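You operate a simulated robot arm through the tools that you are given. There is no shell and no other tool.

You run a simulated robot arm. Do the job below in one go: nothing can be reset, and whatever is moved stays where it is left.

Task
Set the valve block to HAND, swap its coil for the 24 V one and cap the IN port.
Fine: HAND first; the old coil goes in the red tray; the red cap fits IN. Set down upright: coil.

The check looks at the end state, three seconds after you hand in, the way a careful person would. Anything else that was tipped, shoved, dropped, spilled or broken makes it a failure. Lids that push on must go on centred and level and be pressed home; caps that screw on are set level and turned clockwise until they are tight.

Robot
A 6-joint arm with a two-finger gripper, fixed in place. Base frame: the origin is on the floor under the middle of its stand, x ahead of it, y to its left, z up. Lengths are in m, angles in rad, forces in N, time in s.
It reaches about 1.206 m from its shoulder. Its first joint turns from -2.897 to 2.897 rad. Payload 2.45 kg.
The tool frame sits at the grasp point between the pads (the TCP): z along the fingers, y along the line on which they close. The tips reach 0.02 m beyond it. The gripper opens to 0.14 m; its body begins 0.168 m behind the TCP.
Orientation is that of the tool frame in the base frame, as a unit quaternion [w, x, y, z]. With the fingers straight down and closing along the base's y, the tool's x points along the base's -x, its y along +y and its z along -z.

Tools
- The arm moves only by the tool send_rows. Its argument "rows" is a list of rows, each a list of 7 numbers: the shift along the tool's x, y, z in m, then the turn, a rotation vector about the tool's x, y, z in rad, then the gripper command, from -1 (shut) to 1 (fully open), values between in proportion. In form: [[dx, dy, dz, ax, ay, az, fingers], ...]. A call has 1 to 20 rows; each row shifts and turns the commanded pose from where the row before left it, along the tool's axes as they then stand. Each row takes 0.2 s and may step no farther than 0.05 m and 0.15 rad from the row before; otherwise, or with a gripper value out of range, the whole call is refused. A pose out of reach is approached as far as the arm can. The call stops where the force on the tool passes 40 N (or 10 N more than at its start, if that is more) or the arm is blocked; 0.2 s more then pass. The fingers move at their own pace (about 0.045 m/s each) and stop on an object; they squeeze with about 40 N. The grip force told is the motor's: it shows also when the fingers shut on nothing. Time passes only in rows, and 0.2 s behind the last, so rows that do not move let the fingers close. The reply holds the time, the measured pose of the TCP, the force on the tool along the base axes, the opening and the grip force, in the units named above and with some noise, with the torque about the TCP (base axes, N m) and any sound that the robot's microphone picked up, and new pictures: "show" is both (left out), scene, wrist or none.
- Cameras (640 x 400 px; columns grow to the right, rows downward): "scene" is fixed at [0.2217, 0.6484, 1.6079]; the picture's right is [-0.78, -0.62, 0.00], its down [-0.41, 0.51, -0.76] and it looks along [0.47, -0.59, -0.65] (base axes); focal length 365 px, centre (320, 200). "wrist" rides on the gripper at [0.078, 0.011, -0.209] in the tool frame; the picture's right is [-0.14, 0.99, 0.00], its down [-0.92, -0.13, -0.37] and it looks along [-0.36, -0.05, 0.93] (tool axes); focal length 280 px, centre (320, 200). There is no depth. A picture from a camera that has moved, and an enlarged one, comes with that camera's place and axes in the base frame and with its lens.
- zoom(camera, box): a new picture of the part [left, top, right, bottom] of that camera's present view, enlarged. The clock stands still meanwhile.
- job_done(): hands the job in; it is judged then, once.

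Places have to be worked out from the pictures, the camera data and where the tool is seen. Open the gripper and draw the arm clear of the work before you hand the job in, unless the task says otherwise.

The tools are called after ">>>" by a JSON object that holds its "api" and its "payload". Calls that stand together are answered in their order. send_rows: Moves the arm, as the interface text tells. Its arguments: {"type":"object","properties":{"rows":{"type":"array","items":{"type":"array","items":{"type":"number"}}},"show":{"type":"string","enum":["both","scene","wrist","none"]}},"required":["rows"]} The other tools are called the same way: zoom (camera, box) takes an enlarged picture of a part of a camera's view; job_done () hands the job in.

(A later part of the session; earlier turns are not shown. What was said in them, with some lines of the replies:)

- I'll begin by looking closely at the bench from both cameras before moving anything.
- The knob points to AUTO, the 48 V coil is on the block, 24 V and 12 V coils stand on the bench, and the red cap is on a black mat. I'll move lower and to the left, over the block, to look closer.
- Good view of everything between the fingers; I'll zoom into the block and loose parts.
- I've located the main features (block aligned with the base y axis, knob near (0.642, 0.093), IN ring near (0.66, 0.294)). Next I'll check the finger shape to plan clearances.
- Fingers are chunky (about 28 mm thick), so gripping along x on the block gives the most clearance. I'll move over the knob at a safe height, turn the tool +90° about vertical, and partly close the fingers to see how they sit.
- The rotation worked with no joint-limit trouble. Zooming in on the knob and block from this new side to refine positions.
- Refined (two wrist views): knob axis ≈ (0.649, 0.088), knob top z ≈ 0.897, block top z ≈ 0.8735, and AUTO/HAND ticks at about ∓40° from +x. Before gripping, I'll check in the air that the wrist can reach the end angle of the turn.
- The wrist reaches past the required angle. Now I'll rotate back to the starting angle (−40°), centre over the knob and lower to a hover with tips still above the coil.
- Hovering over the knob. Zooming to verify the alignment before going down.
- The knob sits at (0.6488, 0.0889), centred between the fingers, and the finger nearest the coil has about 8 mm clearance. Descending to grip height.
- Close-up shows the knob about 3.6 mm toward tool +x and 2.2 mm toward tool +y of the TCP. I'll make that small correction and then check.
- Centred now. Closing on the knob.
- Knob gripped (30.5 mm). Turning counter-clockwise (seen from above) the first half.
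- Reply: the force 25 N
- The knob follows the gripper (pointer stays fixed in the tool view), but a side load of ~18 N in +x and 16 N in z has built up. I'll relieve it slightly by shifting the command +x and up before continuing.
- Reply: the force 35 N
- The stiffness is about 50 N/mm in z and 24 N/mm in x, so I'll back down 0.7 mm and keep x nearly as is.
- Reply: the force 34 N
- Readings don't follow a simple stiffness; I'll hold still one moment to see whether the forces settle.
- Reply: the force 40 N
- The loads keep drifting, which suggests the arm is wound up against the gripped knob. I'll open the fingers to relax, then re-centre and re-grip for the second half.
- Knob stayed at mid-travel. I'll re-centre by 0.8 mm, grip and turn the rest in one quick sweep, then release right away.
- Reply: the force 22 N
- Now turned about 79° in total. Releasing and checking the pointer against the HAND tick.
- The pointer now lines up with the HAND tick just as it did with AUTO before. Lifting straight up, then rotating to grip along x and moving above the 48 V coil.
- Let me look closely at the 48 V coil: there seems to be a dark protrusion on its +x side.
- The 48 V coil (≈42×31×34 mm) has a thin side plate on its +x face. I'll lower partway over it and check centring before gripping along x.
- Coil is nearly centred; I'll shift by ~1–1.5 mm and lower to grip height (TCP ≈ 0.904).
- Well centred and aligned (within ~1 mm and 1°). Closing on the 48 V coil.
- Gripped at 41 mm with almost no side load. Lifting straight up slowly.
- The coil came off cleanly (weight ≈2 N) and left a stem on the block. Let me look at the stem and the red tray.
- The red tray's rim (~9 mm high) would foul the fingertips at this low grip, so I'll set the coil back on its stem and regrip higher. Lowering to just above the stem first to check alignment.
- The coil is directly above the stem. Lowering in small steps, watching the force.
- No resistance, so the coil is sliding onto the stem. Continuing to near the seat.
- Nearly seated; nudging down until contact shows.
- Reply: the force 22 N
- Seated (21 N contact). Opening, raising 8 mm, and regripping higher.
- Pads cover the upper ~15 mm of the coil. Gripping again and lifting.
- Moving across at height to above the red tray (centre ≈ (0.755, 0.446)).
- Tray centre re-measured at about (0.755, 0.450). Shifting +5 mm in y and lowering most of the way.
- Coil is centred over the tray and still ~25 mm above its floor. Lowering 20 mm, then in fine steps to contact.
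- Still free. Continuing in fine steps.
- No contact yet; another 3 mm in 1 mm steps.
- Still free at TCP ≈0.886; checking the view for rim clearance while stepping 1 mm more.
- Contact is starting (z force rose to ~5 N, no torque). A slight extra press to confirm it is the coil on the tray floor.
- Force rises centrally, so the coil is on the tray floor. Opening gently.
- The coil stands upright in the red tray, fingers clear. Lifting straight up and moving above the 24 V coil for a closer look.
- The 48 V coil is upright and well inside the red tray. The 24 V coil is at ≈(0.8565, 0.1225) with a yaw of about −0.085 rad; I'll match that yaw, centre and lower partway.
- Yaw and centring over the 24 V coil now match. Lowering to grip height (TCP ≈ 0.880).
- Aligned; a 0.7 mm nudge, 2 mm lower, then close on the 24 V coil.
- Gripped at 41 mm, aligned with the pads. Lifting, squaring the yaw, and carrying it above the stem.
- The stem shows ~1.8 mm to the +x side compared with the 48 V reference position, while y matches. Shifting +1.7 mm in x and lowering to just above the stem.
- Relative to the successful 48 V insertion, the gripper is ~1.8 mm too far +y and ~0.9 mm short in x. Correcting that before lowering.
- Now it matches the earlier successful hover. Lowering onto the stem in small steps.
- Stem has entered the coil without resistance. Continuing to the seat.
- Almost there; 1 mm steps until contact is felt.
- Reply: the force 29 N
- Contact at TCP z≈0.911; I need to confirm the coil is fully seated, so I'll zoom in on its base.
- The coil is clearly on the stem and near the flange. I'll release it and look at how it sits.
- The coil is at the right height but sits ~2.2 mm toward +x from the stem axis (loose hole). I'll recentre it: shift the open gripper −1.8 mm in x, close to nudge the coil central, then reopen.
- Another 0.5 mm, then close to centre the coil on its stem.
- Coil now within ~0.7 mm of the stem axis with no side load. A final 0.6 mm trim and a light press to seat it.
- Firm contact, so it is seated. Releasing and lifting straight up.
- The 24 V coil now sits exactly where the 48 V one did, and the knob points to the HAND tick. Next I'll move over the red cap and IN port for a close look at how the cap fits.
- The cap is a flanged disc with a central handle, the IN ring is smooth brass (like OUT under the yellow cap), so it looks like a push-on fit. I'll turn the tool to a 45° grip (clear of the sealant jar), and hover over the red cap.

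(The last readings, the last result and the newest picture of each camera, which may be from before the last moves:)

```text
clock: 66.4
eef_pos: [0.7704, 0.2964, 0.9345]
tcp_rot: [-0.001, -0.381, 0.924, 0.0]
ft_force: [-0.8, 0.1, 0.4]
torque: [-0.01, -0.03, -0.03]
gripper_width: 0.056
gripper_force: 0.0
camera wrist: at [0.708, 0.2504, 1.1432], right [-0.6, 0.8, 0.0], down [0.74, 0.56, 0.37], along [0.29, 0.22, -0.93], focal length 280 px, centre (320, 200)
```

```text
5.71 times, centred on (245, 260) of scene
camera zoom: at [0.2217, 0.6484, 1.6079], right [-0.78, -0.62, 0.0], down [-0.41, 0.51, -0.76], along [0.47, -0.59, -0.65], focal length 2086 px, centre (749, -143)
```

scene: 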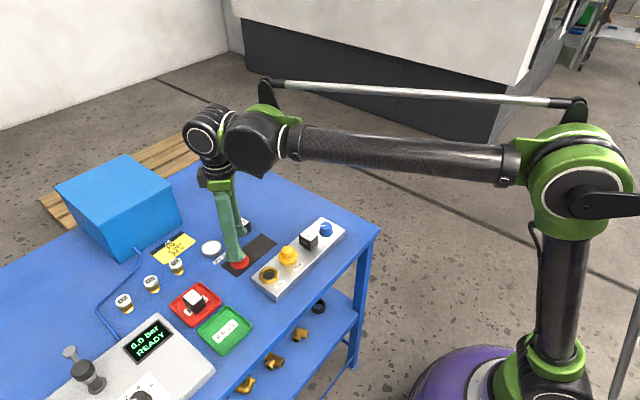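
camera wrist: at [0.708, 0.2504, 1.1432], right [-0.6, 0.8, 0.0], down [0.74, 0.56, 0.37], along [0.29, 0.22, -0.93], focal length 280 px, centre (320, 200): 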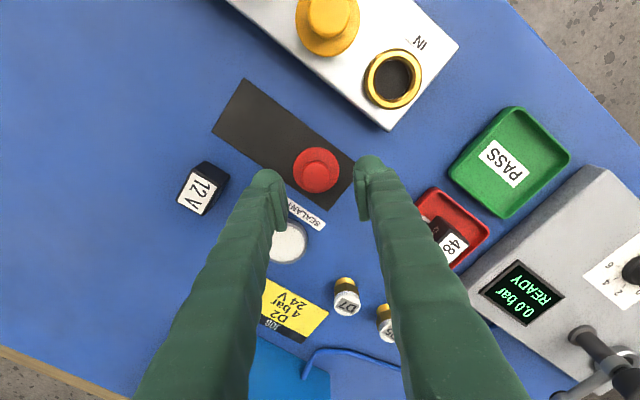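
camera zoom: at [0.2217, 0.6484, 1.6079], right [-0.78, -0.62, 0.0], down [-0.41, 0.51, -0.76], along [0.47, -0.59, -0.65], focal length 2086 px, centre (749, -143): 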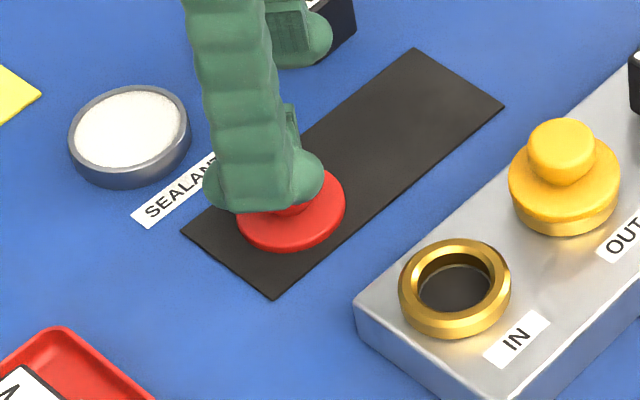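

Cap handle is ~4 mm toward tool −y of the TCP; handle top z≈0.878, flange top z≈0.858. Correcting and lowering partway.

>>> {"api": "send_rows", "payload": {"rows": [[0, -0.004, 0.01, 0, 0, 0, -0.2], [0, 0, 0.012, 0, 0, 0, -0.2], [0, 0, 0.01, 0, 0, 0, -0.2], [0, 0, 0, 0, 0, 0, -0.2]], "show": "wrist"}}

>>> {"api": "zoom", "payload": {"camera": "wrist", "box": [240, 90, 400, 250]}}

>>> {"api": "zoom", "payload": {"camera": "scene", "box": [205, 225, 285, 295]}}

```text
clock: 67.4
eef_pos: [0.774, 0.294, 0.8997]
tcp_rot: [0.0, -0.381, 0.925, 0.0]
ft_force: [-0.6, 0.2, 0.6]
torque: [-0.02, 0.02, 0.03]
gripper_width: 0.056
gripper_force: 0.0
camera wrist: at [0.7115, 0.2471, 1.1098], right [-0.6, 0.8, 0.0], down [0.74, 0.56, 0.37], along [0.29, 0.22, -0.93], focal length 280 px, centre (320, 200)
```

wrist: 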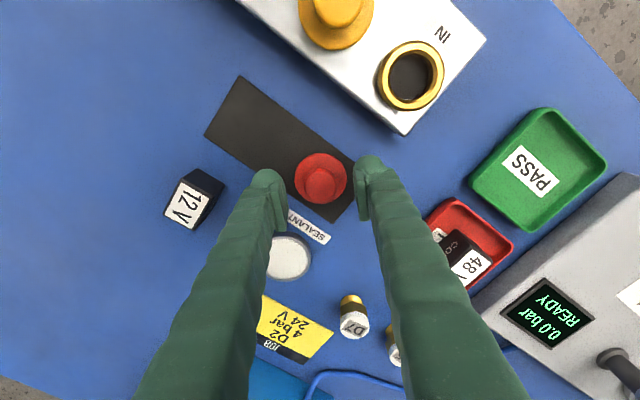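

```text
2.50 times, centred on (320, 170) of wrist
camera zoom: at [0.7115, 0.2471, 1.1098], right [-0.6, 0.8, 0.0], down [0.74, 0.56, 0.37], along [0.29, 0.22, -0.93], focal length 701 px, centre (320, 275)
```

zoom: 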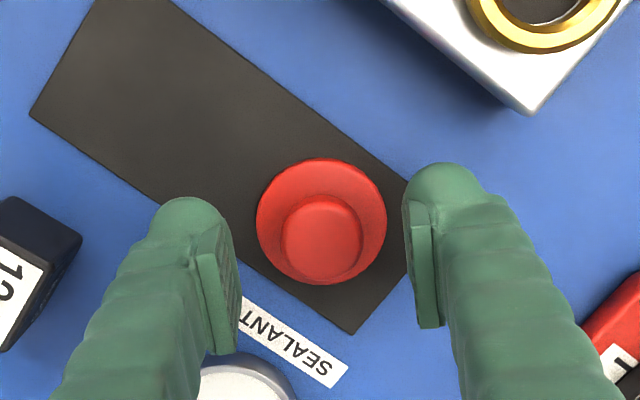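

```text
5.71 times, centred on (245, 260) of scene
camera zoom: at [0.2217, 0.6484, 1.6079], right [-0.78, -0.62, 0.0], down [-0.41, 0.51, -0.76], along [0.47, -0.59, -0.65], focal length 2086 px, centre (749, -143)
```

zoom: 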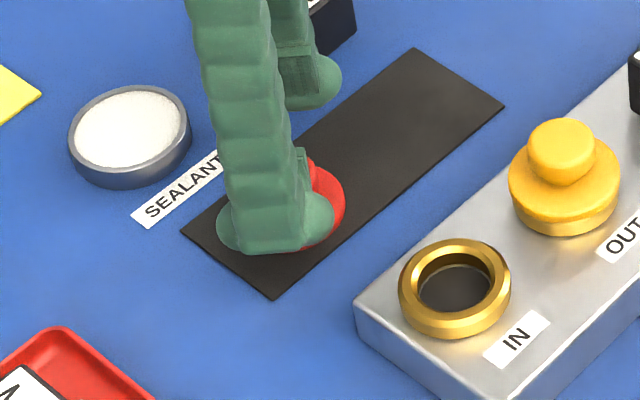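

Centred within ~1.2 mm. Trimming and lowering to the handle grip height (TCP ≈ 0.882).

>>> {"api": "send_rows", "payload": {"rows": [[0.0012, 0.0004, 0.008, 0, 0, 0, -0.2], [0, 0, 0.007, 0, 0, 0, -0.2], [0, 0, 0.004, 0, 0, 0, -0.2], [0, 0, 0, 0, 0, 0, -0.2]], "show": "wrist"}}

>>> {"api": "zoom", "payload": {"camera": "wrist", "box": [240, 90, 400, 250]}}

>>> {"api": "zoom", "payload": {"camera": "scene", "box": [215, 235, 275, 290]}}

```text
clock: 68.4
eef_pos: [0.7739, 0.2926, 0.883]
tcp_rot: [0.0, -0.381, 0.925, 0.0]
ft_force: [-0.6, -0.2, 1.1]
torque: [-0.02, -0.02, -0.01]
gripper_width: 0.0558
gripper_force: 0.1
camera wrist: at [0.7104, 0.2466, 1.0916], right [-0.6, 0.8, 0.0], down [0.74, 0.56, 0.37], along [0.29, 0.22, -0.93], focal length 280 px, centre (320, 200)
```

wrist: 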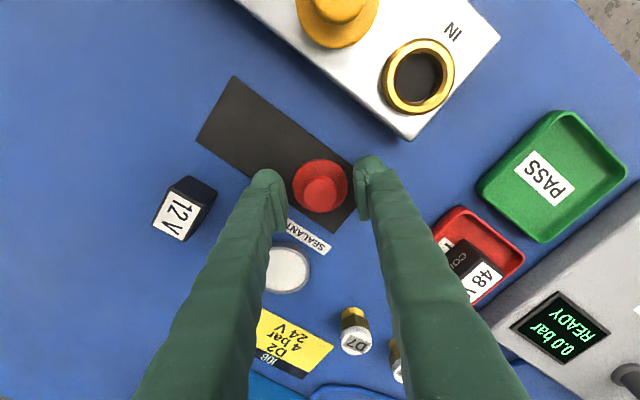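

```text
2.50 times, centred on (320, 170) of wrist
camera zoom: at [0.7104, 0.2466, 1.0916], right [-0.6, 0.8, 0.0], down [0.74, 0.56, 0.37], along [0.29, 0.22, -0.93], focal length 701 px, centre (320, 275)
```

zoom: 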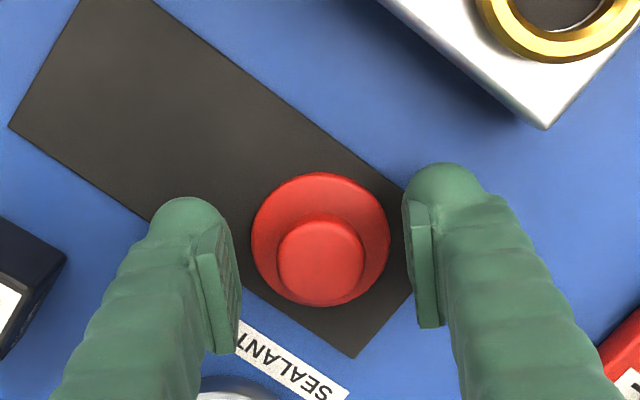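

```text
7.27 times, centred on (245, 262) of scene
camera zoom: at [0.2217, 0.6484, 1.6079], right [-0.78, -0.62, 0.0], down [-0.41, 0.51, -0.76], along [0.47, -0.59, -0.65], focal length 2654 px, centre (866, -254)
```

zoom: 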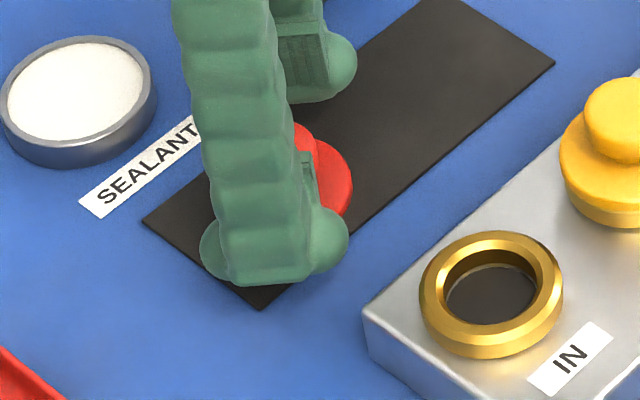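

Centred on the handle. Closing the gripper.

>>> {"api": "send_rows", "payload": {"rows": [[0, 0, 0.0015, 0, 0, 0, -0.2], [0, 0, 0, 0, 0, 0, -0.5], [0, 0, 0, 0, 0, 0, -1], [0, 0, 0, 0, 0, 0, -1], [0, 0, 0, 0, 0, 0, -1]], "show": "wrist"}}

>>> {"api": "zoom", "payload": {"camera": "wrist", "box": [240, 90, 400, 250]}}

>>> {"api": "zoom", "payload": {"camera": "scene", "box": [215, 235, 275, 290]}}

```text
clock: 69.6
eef_pos: [0.773, 0.2933, 0.8817]
tcp_rot: [0.001, -0.381, 0.924, 0.001]
ft_force: [0.0, -0.2, -0.9]
torque: [0.0, 0.02, -0.04]
gripper_width: 0.0255
gripper_force: 39.5
camera wrist: at [0.7108, 0.2467, 1.0906], right [-0.6, 0.8, 0.0], down [0.74, 0.56, 0.37], along [0.29, 0.22, -0.93], focal length 280 px, centre (320, 200)
```

wrist: 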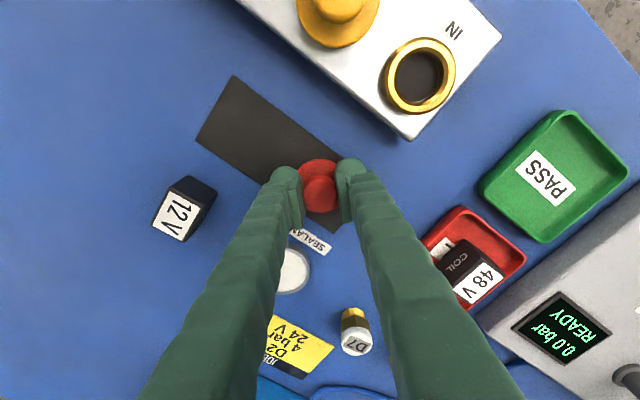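

```text
2.50 times, centred on (320, 170) of wrist
camera zoom: at [0.7108, 0.2467, 1.0906], right [-0.6, 0.8, 0.0], down [0.74, 0.56, 0.37], along [0.29, 0.22, -0.93], focal length 701 px, centre (320, 275)
```

zoom: 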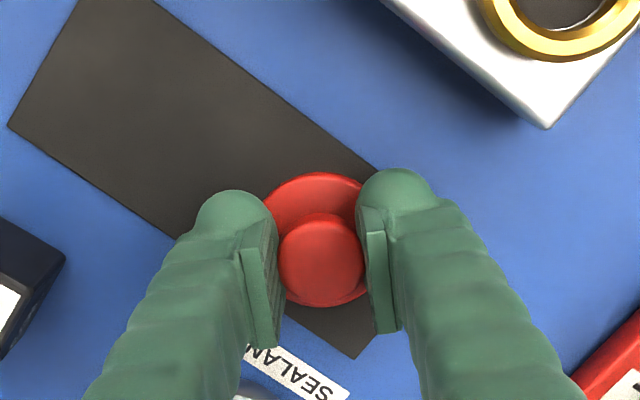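

```text
7.27 times, centred on (245, 262) of scene
camera zoom: at [0.2217, 0.6484, 1.6079], right [-0.78, -0.62, 0.0], down [-0.41, 0.51, -0.76], along [0.47, -0.59, -0.65], focal length 2654 px, centre (866, -254)
```

zoom: 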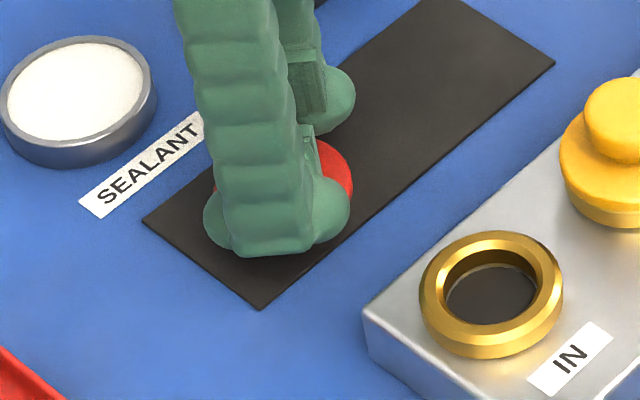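

Gripped on the neck of the handle (25.5 mm). Before lifting, let me study how the yellow OUT cap sits on its ring as a reference.

>>> {"api": "zoom", "payload": {"camera": "scene", "box": [270, 240, 305, 272]}}

>>> {"api": "zoom", "payload": {"camera": "scene", "box": [250, 258, 285, 290]}}

>>> {"api": "zoom", "payload": {"camera": "wrist", "box": [280, 0, 470, 120]}}

```text
12.50 times, centred on (288, 256) of scene
camera zoom: at [0.2217, 0.6484, 1.6079], right [-0.78, -0.62, 0.0], down [-0.41, 0.51, -0.76], along [0.47, -0.59, -0.65], focal length 4562 px, centre (726, -500)
```

zoom: 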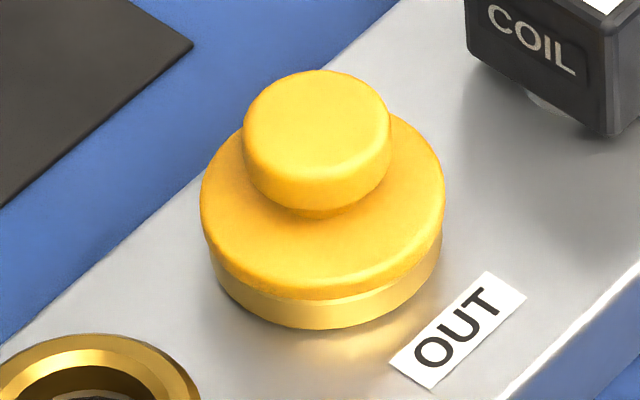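

```text
12.50 times, centred on (268, 274) of scene
camera zoom: at [0.2217, 0.6484, 1.6079], right [-0.78, -0.62, 0.0], down [-0.41, 0.51, -0.76], along [0.47, -0.59, -0.65], focal length 4562 px, centre (976, -725)
```

zoom: 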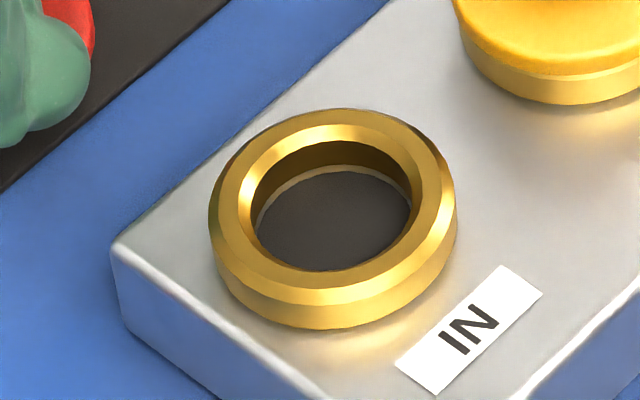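

```text
3.33 times, centred on (375, 60) of wrist
camera zoom: at [0.7108, 0.2467, 1.0906], right [-0.6, 0.8, 0.0], down [0.74, 0.56, 0.37], along [0.29, 0.22, -0.93], focal length 935 px, centre (137, 667)
```

zoom: 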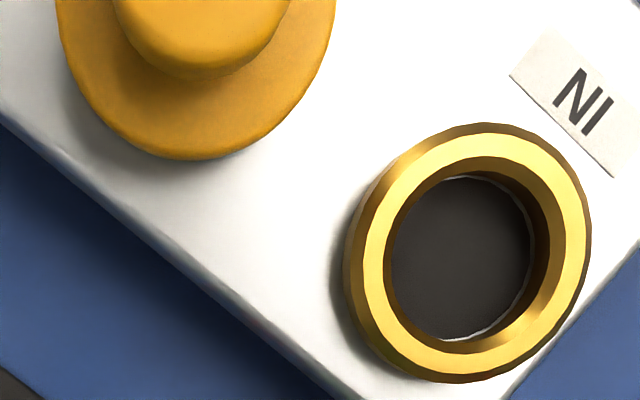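

The OUT cap's flange rests on top of its brass ring, with the ring's band visible below: a push-in plug. That's my reference for "home". Lifting the red cap now.

>>> {"api": "send_rows", "payload": {"rows": [[0, 0, -0.005, 0, 0, 0, -1], [0, 0, -0.01, 0, 0, 0, -1], [0, 0, -0.02, 0, 0, 0, -1], [0, 0, -0.025, 0, 0, 0, -1], [0, 0, -0.025, 0, 0, 0, -1], [0, 0, 0, 0, 0, 0, -1]]}}

>>> {"api": "zoom", "payload": {"camera": "scene", "box": [205, 205, 285, 285]}}

```text
clock: 71.0
eef_pos: [0.7738, 0.293, 0.9661]
tcp_rot: [0.0, -0.381, 0.924, 0.0]
ft_force: [0.1, 0.6, 0.3]
torque: [0.02, 0.01, -0.01]
gripper_width: 0.025
gripper_force: 40.3
camera wrist: at [0.7113, 0.2456, 1.1752], right [-0.6, 0.8, 0.0], down [0.74, 0.56, 0.37], along [0.29, 0.22, -0.93], focal length 280 px, centre (320, 200)
```

scene: 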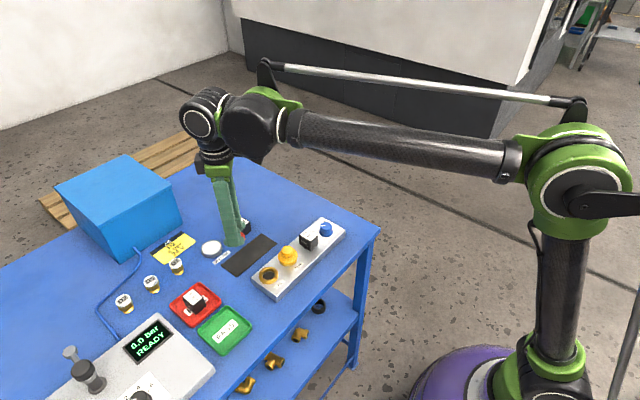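
wrist: 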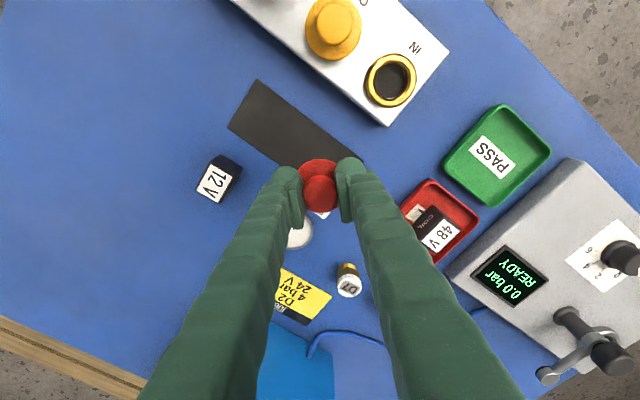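

```text
5.00 times, centred on (245, 245) of scene
camera zoom: at [0.2217, 0.6484, 1.6079], right [-0.78, -0.62, 0.0], down [-0.41, 0.51, -0.76], along [0.47, -0.59, -0.65], focal length 1825 px, centre (695, -25)
```

zoom: 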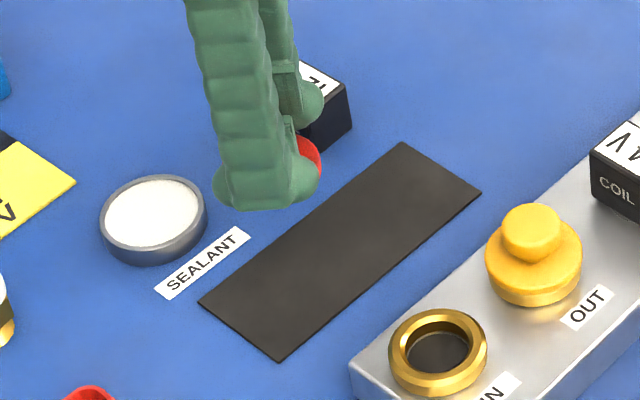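

The mat is flat and the cap is level in the gripper. I'll rotate to a 135° grip (cap then visible between the fingers from the scene camera, and room to turn clockwise if needed) and move above IN.

>>> {"api": "send_rows", "payload": {"rows": [[0, 0, 0, 0, 0, -0.1431, -1], [0, 0, 0, 0, 0, -0.1431, -1], [0, 0, 0, 0, 0, -0.1431, -1], [0, 0, 0, 0, 0, -0.1431, -1], [0, 0, 0, 0, 0, -0.1431, -1], [0, 0, 0, 0, 0, -0.1431, -1], [0, 0, 0, 0, 0, -0.1431, -1], [0, 0, 0, 0, 0, -0.1431, -1], [0, 0, 0, 0, 0, -0.1431, -1], [0, 0, 0, 0, 0, -0.1431, -1], [0, 0, 0, 0, 0, -0.1431, -1], [-0.0263, 0.0253, 0, 0, 0, 0, -1], [-0.0263, 0.0253, 0, 0, 0, 0, -1], [-0.0263, 0.0253, 0, 0, 0, 0, -1], [0, 0, 0, 0, 0, 0, -1], [0, 0, 0, 0, 0, 0, -1]]}}

>>> {"api": "zoom", "payload": {"camera": "scene", "box": [230, 220, 310, 300]}}

>>> {"api": "zoom", "payload": {"camera": "wrist", "box": [260, 90, 400, 230]}}

```text
clock: 74.4
eef_pos: [0.6628, 0.2938, 0.9657]
tcp_rot: [0.001, 0.924, -0.383, 0.0]
ft_force: [-0.1, 0.1, -0.3]
torque: [0.0, -0.03, 0.0]
gripper_width: 0.0251
gripper_force: 40.4
camera wrist: at [0.7119, 0.2308, 1.175], right [-0.8, -0.6, 0.0], down [-0.56, 0.74, 0.37], along [-0.22, 0.29, -0.93], focal length 280 px, centre (320, 200)
```

scene: 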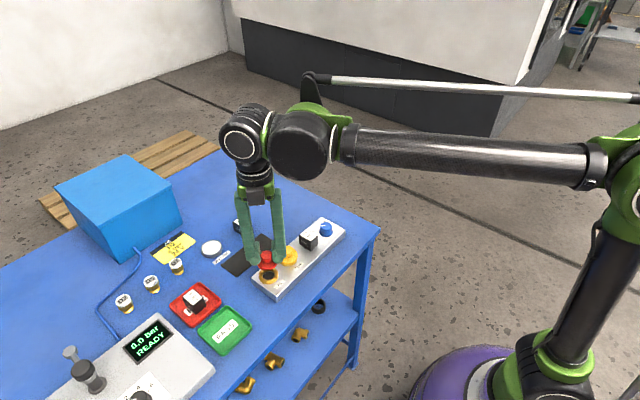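
wrist: 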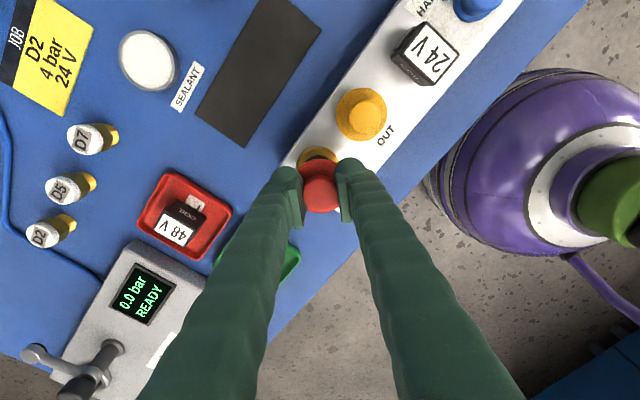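

```text
5.00 times, centred on (270, 260) of scene
camera zoom: at [0.2217, 0.6484, 1.6079], right [-0.78, -0.62, 0.0], down [-0.41, 0.51, -0.76], along [0.47, -0.59, -0.65], focal length 1825 px, centre (570, -100)
```

zoom: 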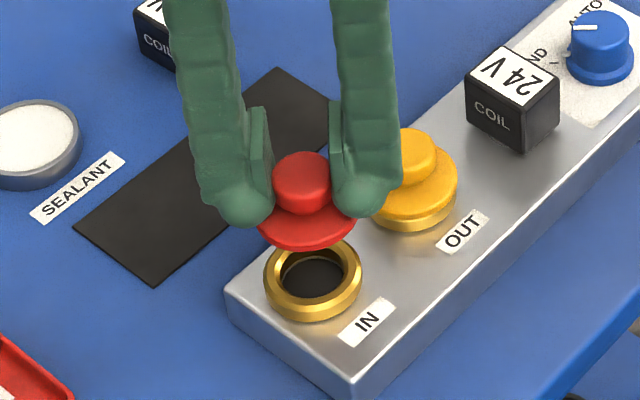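

```text
2.86 times, centred on (330, 160) of wrist
camera zoom: at [0.7119, 0.2308, 1.175], right [-0.8, -0.6, 0.0], down [-0.56, 0.74, 0.37], along [-0.22, 0.29, -0.93], focal length 801 px, centre (291, 314)
```

zoom: 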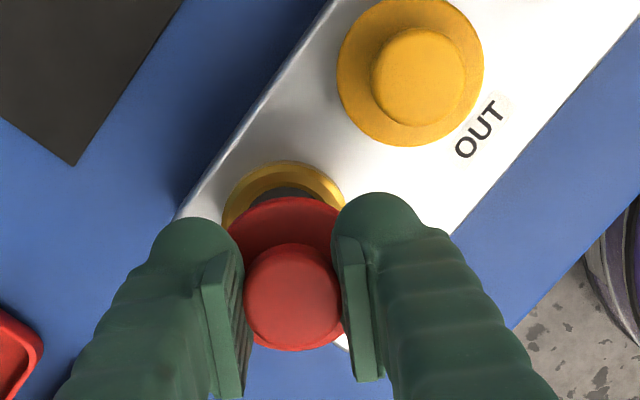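

Both cameras agree the ring centre is ~2 mm toward tool −y and ~1 mm toward tool +x of the cap. Correcting and lowering to ~12 mm above the ring.

>>> {"api": "send_rows", "payload": {"rows": [[0.001, -0.0021, 0.015, 0, 0, 0, -1], [0, 0, 0.015, 0, 0, 0, -1], [0, 0, 0.01, 0, 0, 0, -1], [0, 0, 0, 0, 0, 0, -1], [0, 0, 0, 0, 0, 0, -1]]}}

>>> {"api": "zoom", "payload": {"camera": "scene", "box": [245, 240, 295, 290]}}

>>> {"api": "zoom", "payload": {"camera": "wrist", "box": [260, 90, 400, 230]}}

```text
clock: 75.6
eef_pos: [0.6667, 0.2939, 0.9264]
tcp_rot: [0.001, 0.924, -0.383, -0.001]
ft_force: [0.0, 0.4, -0.2]
torque: [0.01, 0.02, 0.01]
gripper_width: 0.0249
gripper_force: 39.9
camera wrist: at [0.7142, 0.2322, 1.1356], right [-0.8, -0.6, 0.0], down [-0.56, 0.74, 0.37], along [-0.22, 0.29, -0.93], focal length 280 px, centre (320, 200)
```

scene: 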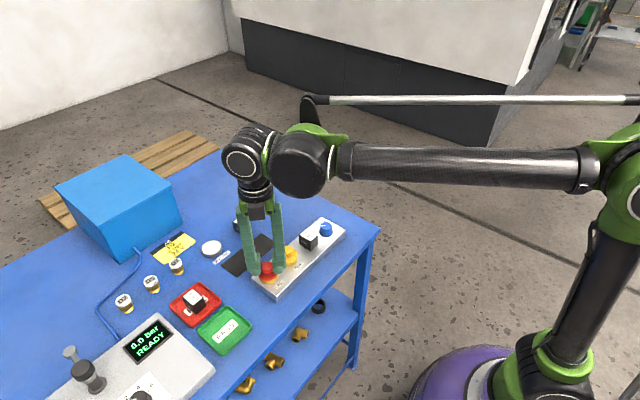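
wrist: 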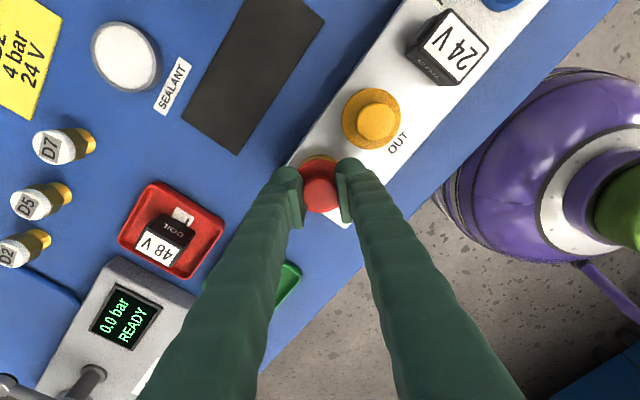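

```text
8.00 times, centred on (270, 265) of scene
camera zoom: at [0.2217, 0.6484, 1.6079], right [-0.78, -0.62, 0.0], down [-0.41, 0.51, -0.76], along [0.47, -0.59, -0.65], focal length 2920 px, centre (720, -320)
```

zoom: 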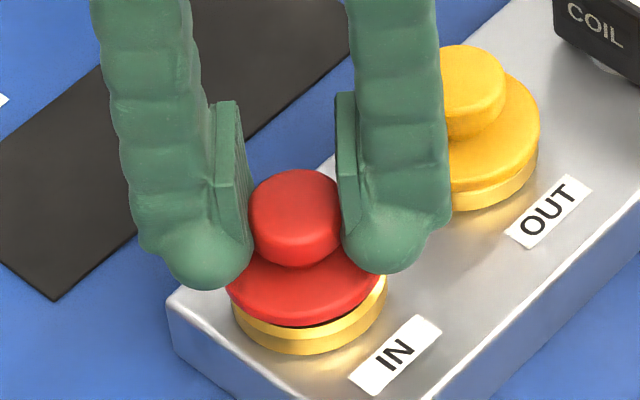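

```text
2.86 times, centred on (330, 160) of wrist
camera zoom: at [0.7142, 0.2322, 1.1356], right [-0.8, -0.6, 0.0], down [-0.56, 0.74, 0.37], along [-0.22, 0.29, -0.93], focal length 801 px, centre (291, 314)
```

zoom: 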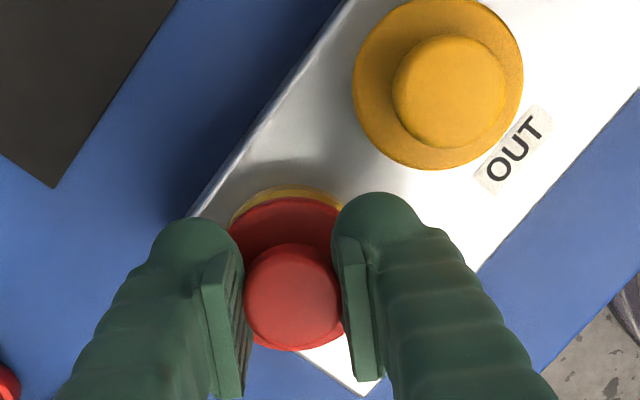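

Cap and ring are aligned within ~0.5 mm in both views. Lowering gently towards contact.

>>> {"api": "send_rows", "payload": {"rows": [[0, 0, 0.004, 0, 0, 0, -1], [0, 0, 0.004, 0, 0, 0, -1], [0, 0, 0.002, 0, 0, 0, -1], [0, 0, 0, 0, 0, 0, -1]], "show": "none"}}

>>> {"api": "zoom", "payload": {"camera": "scene", "box": [245, 240, 295, 290]}}

```text
clock: 76.3
eef_pos: [0.6665, 0.293, 0.9202]
tcp_rot: [0.0, 0.924, -0.383, 0.001]
ft_force: [-5.6, -6.3, 10.8]
torque: [-0.05, 0.14, 0.04]
gripper_width: 0.0252
gripper_force: 39.8
heard: snap
stopped in row 3: the force on the tool passed its limit at 46 N (the readings are from after the stop); the commanded pose is now the measured one
```

```text
8.00 times, centred on (270, 265) of scene
camera zoom: at [0.2217, 0.6484, 1.6079], right [-0.78, -0.62, 0.0], down [-0.41, 0.51, -0.76], along [0.47, -0.59, -0.65], focal length 2920 px, centre (720, -320)
```

zoom: 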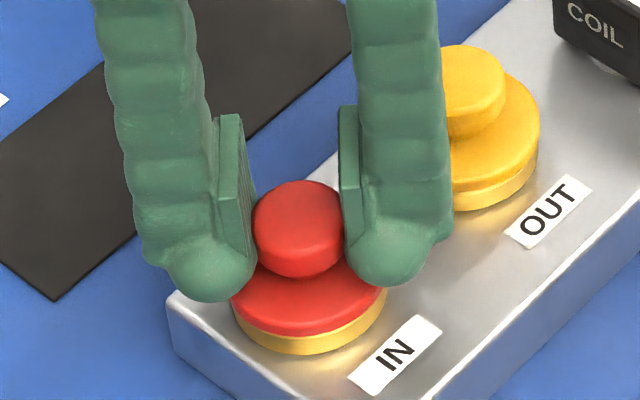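

A "snap" was heard, so the cap clicked on. Let me check at high zoom whether it is level and home compared with the OUT cap.

>>> {"api": "zoom", "payload": {"camera": "scene", "box": [255, 258, 290, 290]}}

>>> {"api": "zoom", "payload": {"camera": "scene", "box": [270, 240, 305, 272]}}

>>> {"api": "zoom", "payload": {"camera": "wrist", "box": [260, 90, 400, 230]}}

```text
12.50 times, centred on (272, 274) of scene
camera zoom: at [0.2217, 0.6484, 1.6079], right [-0.78, -0.62, 0.0], down [-0.41, 0.51, -0.76], along [0.47, -0.59, -0.65], focal length 4562 px, centre (914, -725)
```

zoom: 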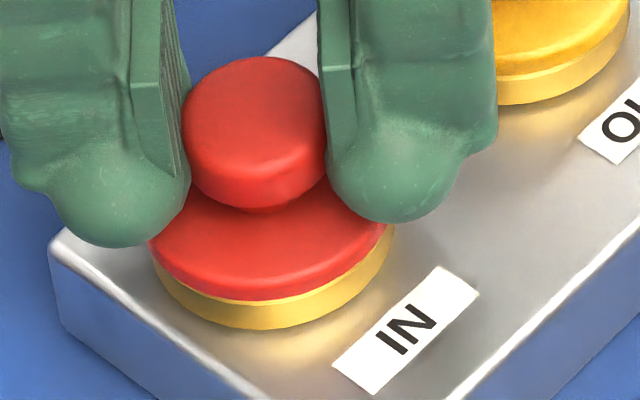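

```text
12.50 times, centred on (288, 256) of scene
camera zoom: at [0.2217, 0.6484, 1.6079], right [-0.78, -0.62, 0.0], down [-0.41, 0.51, -0.76], along [0.47, -0.59, -0.65], focal length 4562 px, centre (726, -500)
```

zoom: 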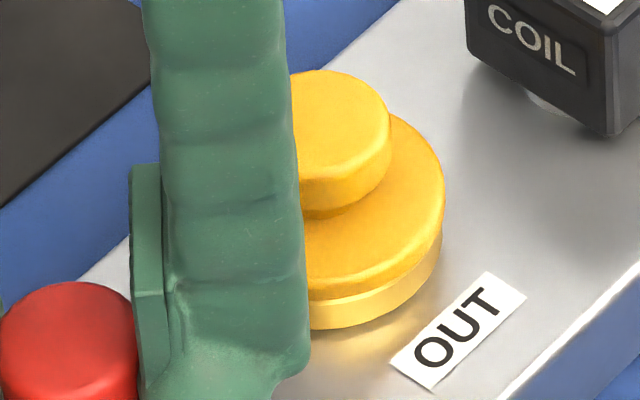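

```text
2.86 times, centred on (330, 160) of wrist
camera zoom: at [0.7142, 0.2317, 1.1288], right [-0.8, -0.6, 0.0], down [-0.56, 0.74, 0.37], along [-0.22, 0.29, -0.93], focal length 801 px, centre (291, 314)
```

zoom: 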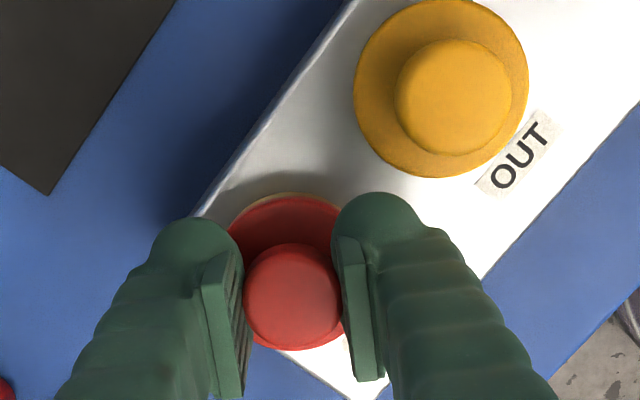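

The red cap's gold band matches the OUT cap and looks level. I'll press a little more to make sure it is fully home.

>>> {"api": "send_rows", "payload": {"rows": [[0, 0, 0.0005, 0, 0, 0, -1], [0, 0, 0, 0, 0, 0, -1]], "show": "none"}}

```text
clock: 76.9
eef_pos: [0.6665, 0.2934, 0.9212]
tcp_rot: [0.0, 0.924, -0.383, 0.001]
ft_force: [-0.8, -6.9, 26.7]
torque: [-0.04, 0.09, 0.03]
gripper_width: 0.0251
gripper_force: 40.1
```

Solid resistance (27 N with no travel), so the cap is home. Opening and lifting straight up.

>>> {"api": "send_rows", "payload": {"rows": [[0, 0, -0.0003, 0, 0, 0, -1], [0, 0, 0, 0, 0, 0, -0.5], [0, 0, 0, 0, 0, 0, -0.35], [0, 0, 0, 0, 0, 0, -0.35], [0, 0, -0.005, 0, 0, 0, -0.35], [0, 0, -0.015, 0, 0, 0, -0.35], [0, 0, -0.03, 0, 0, 0, -0.35], [0, 0, -0.04, 0, 0, 0, -0.35], [0, 0, 0, 0, 0, 0, -0.35]]}}

>>> {"api": "zoom", "payload": {"camera": "scene", "box": [245, 240, 305, 290]}}

>>> {"api": "zoom", "payload": {"camera": "wrist", "box": [240, 60, 420, 220]}}

```text
clock: 78.9
eef_pos: [0.6665, 0.2956, 1.0064]
tcp_rot: [0.0, 0.924, -0.383, 0.001]
ft_force: [0.3, 0.2, 0.1]
torque: [0.01, 0.0, -0.02]
gripper_width: 0.0457
gripper_force: 0.1
camera wrist: at [0.714, 0.2336, 1.2157], right [-0.8, -0.6, 0.0], down [-0.56, 0.74, 0.37], along [-0.22, 0.29, -0.93], focal length 280 px, centre (320, 200)
```

scene: 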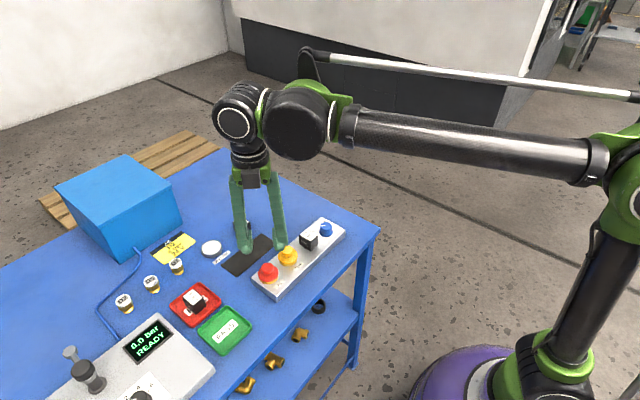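
wrist: 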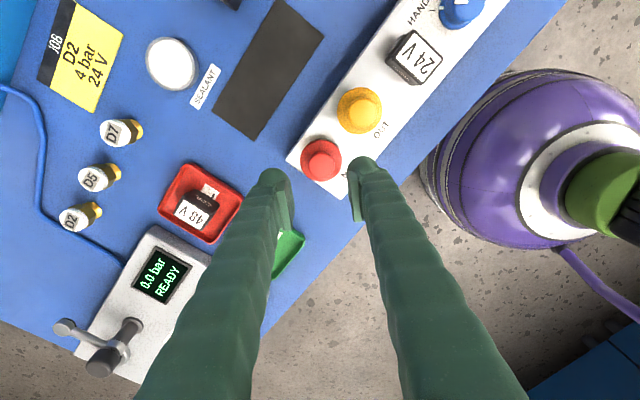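

```text
8.00 times, centred on (275, 265) of scene
camera zoom: at [0.2217, 0.6484, 1.6079], right [-0.78, -0.62, 0.0], down [-0.41, 0.51, -0.76], along [0.47, -0.59, -0.65], focal length 2920 px, centre (680, -320)
```

zoom: 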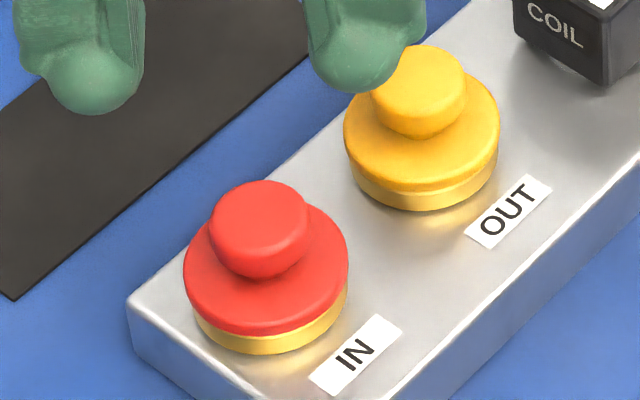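

```text
2.50 times, centred on (330, 140) of wrist
camera zoom: at [0.714, 0.2336, 1.2157], right [-0.8, -0.6, 0.0], down [-0.56, 0.74, 0.37], along [-0.22, 0.29, -0.93], focal length 701 px, centre (295, 350)
```

zoom: 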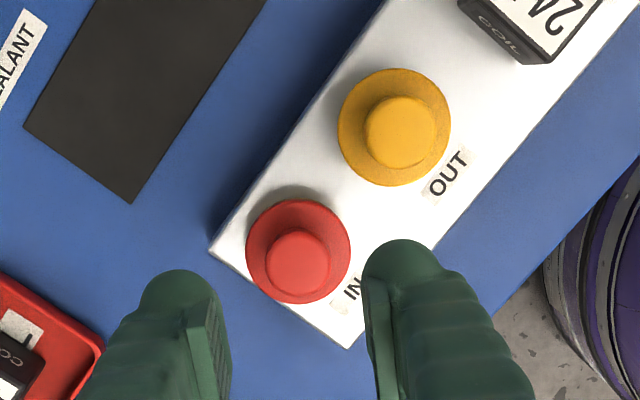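

Let me inspect the capped IN port, coil, knob and tray once more at high zoom.

>>> {"api": "zoom", "payload": {"camera": "scene", "box": [253, 258, 288, 290]}}

>>> {"api": "zoom", "payload": {"camera": "wrist", "box": [290, 125, 350, 205]}}

>>> {"api": "zoom", "payload": {"camera": "scene", "box": [150, 260, 250, 350]}}

>>> {"api": "zoom", "payload": {"camera": "scene", "box": [285, 215, 345, 260]}}

```text
12.50 times, centred on (270, 274) of scene
camera zoom: at [0.2217, 0.6484, 1.6079], right [-0.78, -0.62, 0.0], down [-0.41, 0.51, -0.76], along [0.47, -0.59, -0.65], focal length 4562 px, centre (939, -725)
```

zoom: 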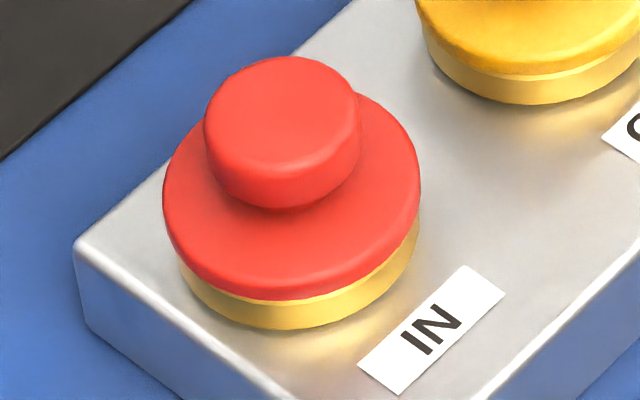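

```text
5.00 times, centred on (320, 165) of wrist
camera zoom: at [0.714, 0.2336, 1.2157], right [-0.8, -0.6, 0.0], down [-0.56, 0.74, 0.37], along [-0.22, 0.29, -0.93], focal length 1402 px, centre (320, 375)
```

zoom: 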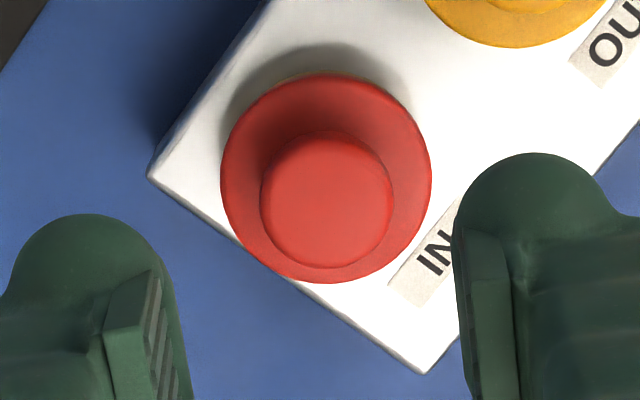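

```text
4.44 times, centred on (200, 305) of scene
camera zoom: at [0.2217, 0.6484, 1.6079], right [-0.78, -0.62, 0.0], down [-0.41, 0.51, -0.76], along [0.47, -0.59, -0.65], focal length 1622 px, centre (853, -267)
```

zoom: 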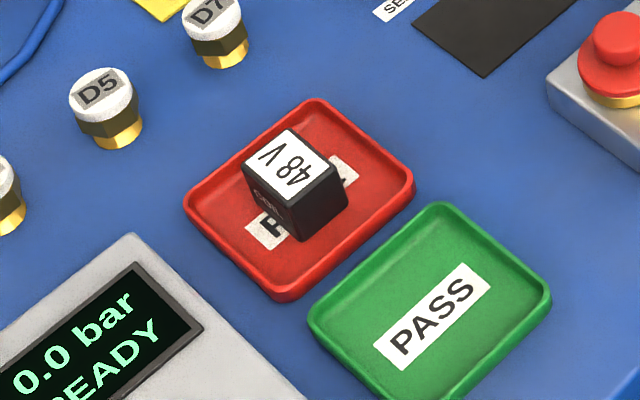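

```text
8.89 times, centred on (315, 238) of scene
camera zoom: at [0.2217, 0.6484, 1.6079], right [-0.78, -0.62, 0.0], down [-0.41, 0.51, -0.76], along [0.47, -0.59, -0.65], focal length 3244 px, centre (364, -133)
```

zoom: 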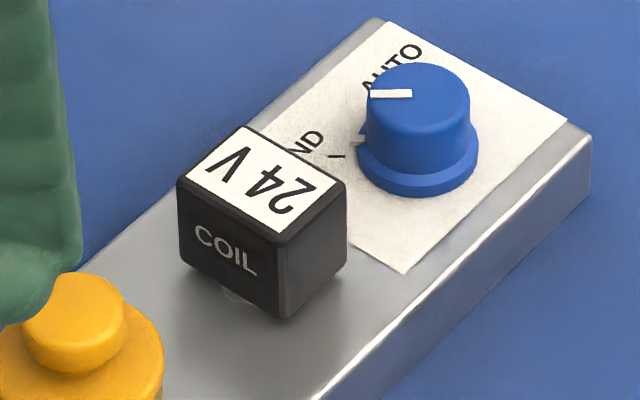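

Everything looks right: red cap level and seated like the OUT cap, 48 V coil upright in the red tray, 24 V coil seated. I'll raise the arm and take one more look straight at the knob pointer.

>>> {"api": "send_rows", "payload": {"rows": [[0, 0, -0.03, 0, 0, 0, -0.2], [0, 0, -0.03, 0, 0, 0, 0], [0, 0, 0, 0, 0, 0.131, 0.2], [0, 0, 0, 0, 0, 0.131, 0.4], [0, 0, 0, 0, 0, 0.131, 0.4], [0, 0, 0, 0, 0, 0.131, 0.4], [0, 0, 0, 0, 0, 0.131, 0.4], [0, 0, 0, 0, 0, 0.131, 0.4], [0.046, 0.0034, 0, 0, 0, 0, 0.4], [0.046, 0.0034, 0, 0, 0, 0, 0.4], [0.046, 0.0034, 0, 0, 0, 0, 0.4], [0.046, 0.0034, 0, 0, 0, 0, 0.4], [0.046, 0.0034, 0, 0, 0, 0, 0.4], [0, 0, 0, 0, 0, 0, 0.4]]}}

>>> {"api": "zoom", "payload": {"camera": "wrist", "box": [280, 110, 360, 190]}}

>>> {"api": "zoom", "payload": {"camera": "wrist", "box": [270, 150, 390, 300]}}

```text
clock: 81.9
eef_pos: [0.6475, 0.0649, 1.0684]
tcp_rot: [0.0, -0.706, 0.708, 0.0]
ft_force: [0.1, -0.3, -0.6]
torque: [0.0, 0.01, -0.02]
gripper_width: 0.0982
gripper_force: 0.1
camera wrist: at [0.6365, -0.013, 1.2776], right [-0.99, 0.14, 0.0], down [0.13, 0.92, 0.37], along [0.05, 0.36, -0.93], focal length 280 px, centre (320, 200)
```

scene: 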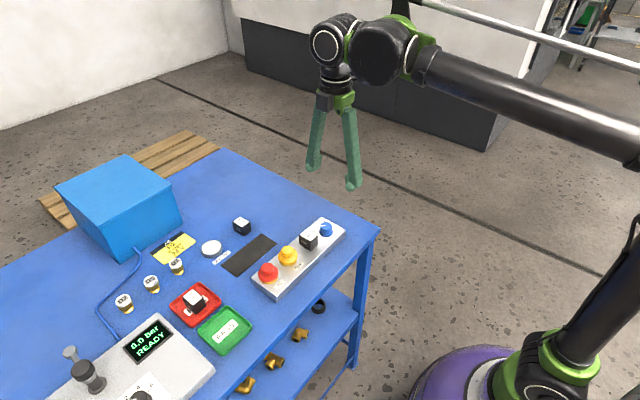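
wrist: 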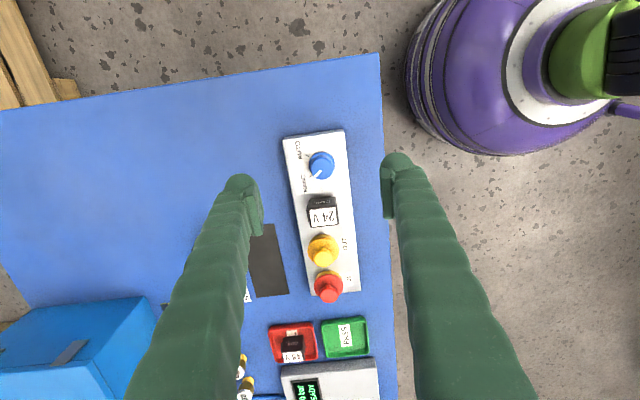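

```text
5.00 times, centred on (320, 150) of wrist
camera zoom: at [0.6365, -0.013, 1.2776], right [-0.99, 0.14, 0.0], down [0.13, 0.92, 0.37], along [0.05, 0.36, -0.93], focal length 1402 px, centre (320, 450)
```

zoom: 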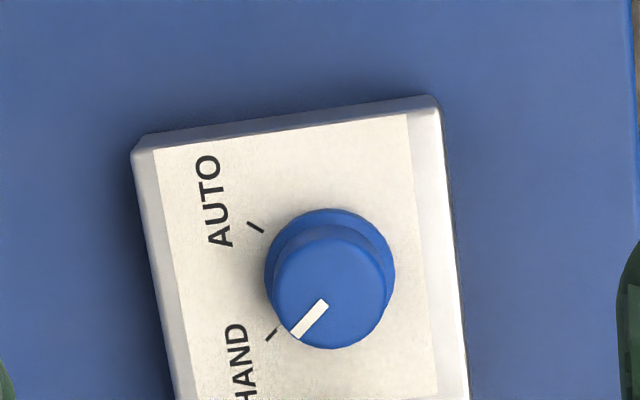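

```text
2.67 times, centred on (330, 225) of wrist
camera zoom: at [0.6365, -0.013, 1.2776], right [-0.99, 0.14, 0.0], down [0.13, 0.92, 0.37], along [0.05, 0.36, -0.93], focal length 748 px, centre (293, 133)
```

zoom: 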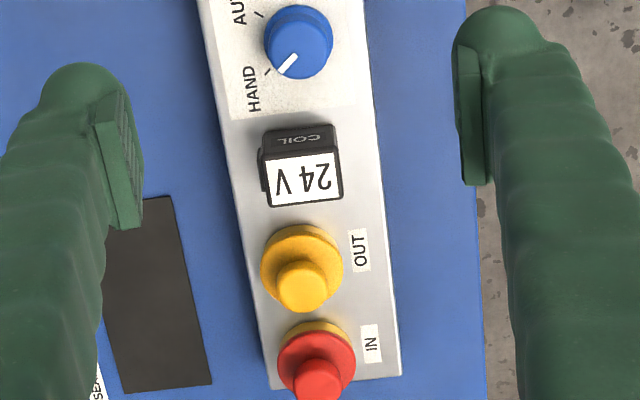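

The pointer is parallel to and aligned with the HAND tick. I want a closer look at the red cap from this (−y) side, compared with the yellow one.

>>> {"api": "zoom", "payload": {"camera": "wrist", "box": [300, 225, 360, 310]}}

>>> {"api": "zoom", "payload": {"camera": "scene", "box": [250, 240, 305, 290]}}

```text
4.71 times, centred on (330, 268) of wrist
camera zoom: at [0.6365, -0.013, 1.2776], right [-0.99, 0.14, 0.0], down [0.13, 0.92, 0.37], along [0.05, 0.36, -0.93], focal length 1320 px, centre (273, -118)
```

zoom: 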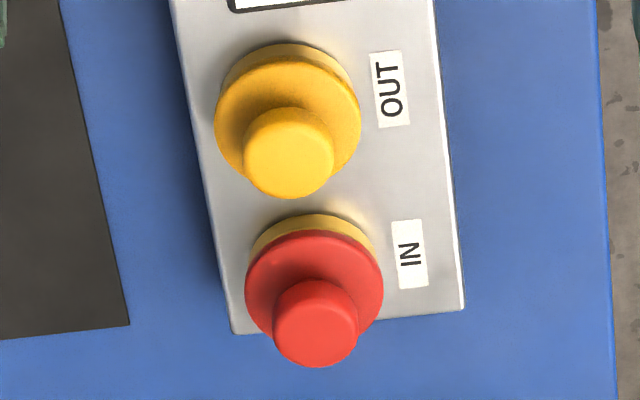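

```text
8.00 times, centred on (278, 265) of scene
camera zoom: at [0.2217, 0.6484, 1.6079], right [-0.78, -0.62, 0.0], down [-0.41, 0.51, -0.76], along [0.47, -0.59, -0.65], focal length 2920 px, centre (660, -320)
```

zoom: 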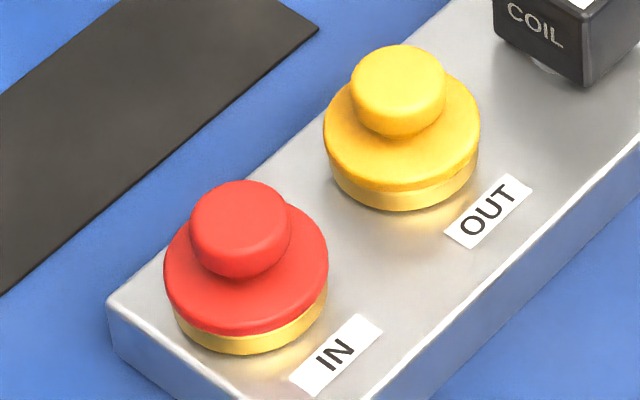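

The red cap's exposed band matches the yellow cap's from both sides, so it's level and home. Now I'll open the gripper and draw the arm up and clear.

>>> {"api": "send_rows", "payload": {"rows": [[0, 0, -0.04, 0, 0, 0, 0.7], [0, 0.01, -0.04, 0, 0, 0, 1], [0, 0.03, -0.035, 0, 0, 0, 1], [0, 0.03, -0.03, 0, 0, 0, 1], [0, 0.03, -0.02, 0, 0, 0, 1], [0, 0, 0, 0, 0, 0, 1], [0, 0, 0, 0, 0, 0, 1]]}}

>>> {"api": "zoom", "payload": {"camera": "scene", "box": [90, 180, 380, 360]}}

```text
clock: 83.5
eef_pos: [0.5507, 0.0643, 1.2351]
tcp_rot: [0.0, -0.707, 0.707, 0.0]
ft_force: [0.7, -0.5, 0.7]
torque: [-0.05, -0.01, -0.02]
gripper_width: 0.1398
gripper_force: 0.0
camera wrist: at [0.5399, -0.0125, 1.4429], right [-0.99, 0.14, 0.0], down [0.13, 0.92, 0.37], along [0.05, 0.36, -0.93], focal length 280 px, centre (320, 200)
```

scene: 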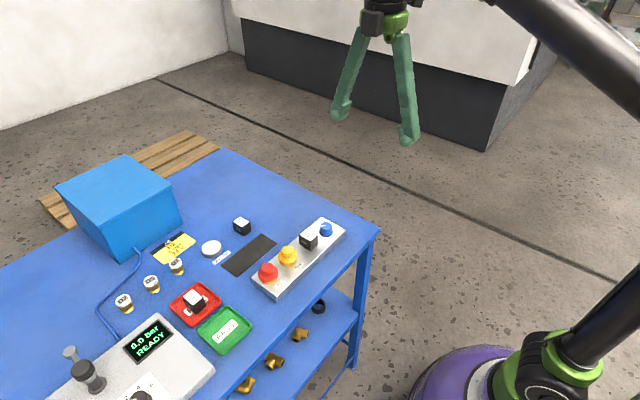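
wrist: 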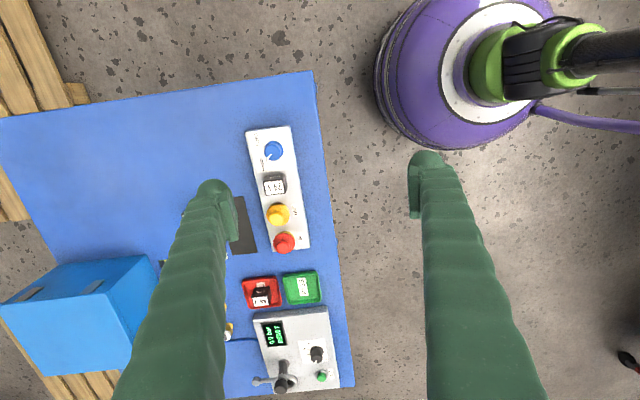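

```text
2.21 times, centred on (235, 270) of scene
camera zoom: at [0.2217, 0.6484, 1.6079], right [-0.78, -0.62, 0.0], down [-0.41, 0.51, -0.76], along [0.47, -0.59, -0.65], focal length 805 px, centre (508, 46)
```

zoom: 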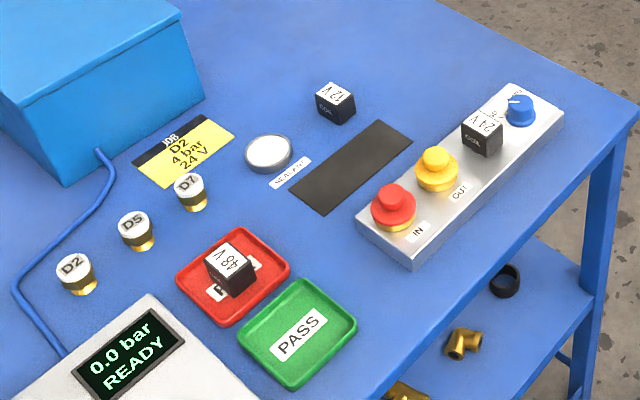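

The final check shows the knob at HAND, the 24 V coil on the stem, the 48 V coil upright in the red tray and the red cap on IN. Nothing else has moved, and the arm is clear with the gripper open. Handing in.

>>> {"api": "job_done", "payload": {}}

```text
The job is handed in.
```

I finished the job and handed it in; I haven't seen the result of the check.

- **Knob:** I set it to HAND first. The pointer lines up with the HAND tick.
- **Old coil:** the 48 V coil stands upright in the red tray. I set it back on its stem once to grip it higher, because the fingertips would have hit the tray rim.
- **New coil:** the 24 V coil is pressed down on the stem, where the 48 V coil had been. It first sat about 2 mm off centre, so I re-centred it.
- **IN port:** the red cap went on with a snap, and a second press didn't move it. It looks level and sits as low as the yellow cap on OUT.

Nothing else on the bench looks disturbed in the last pictures. The arm is drawn clear with the gripper open.
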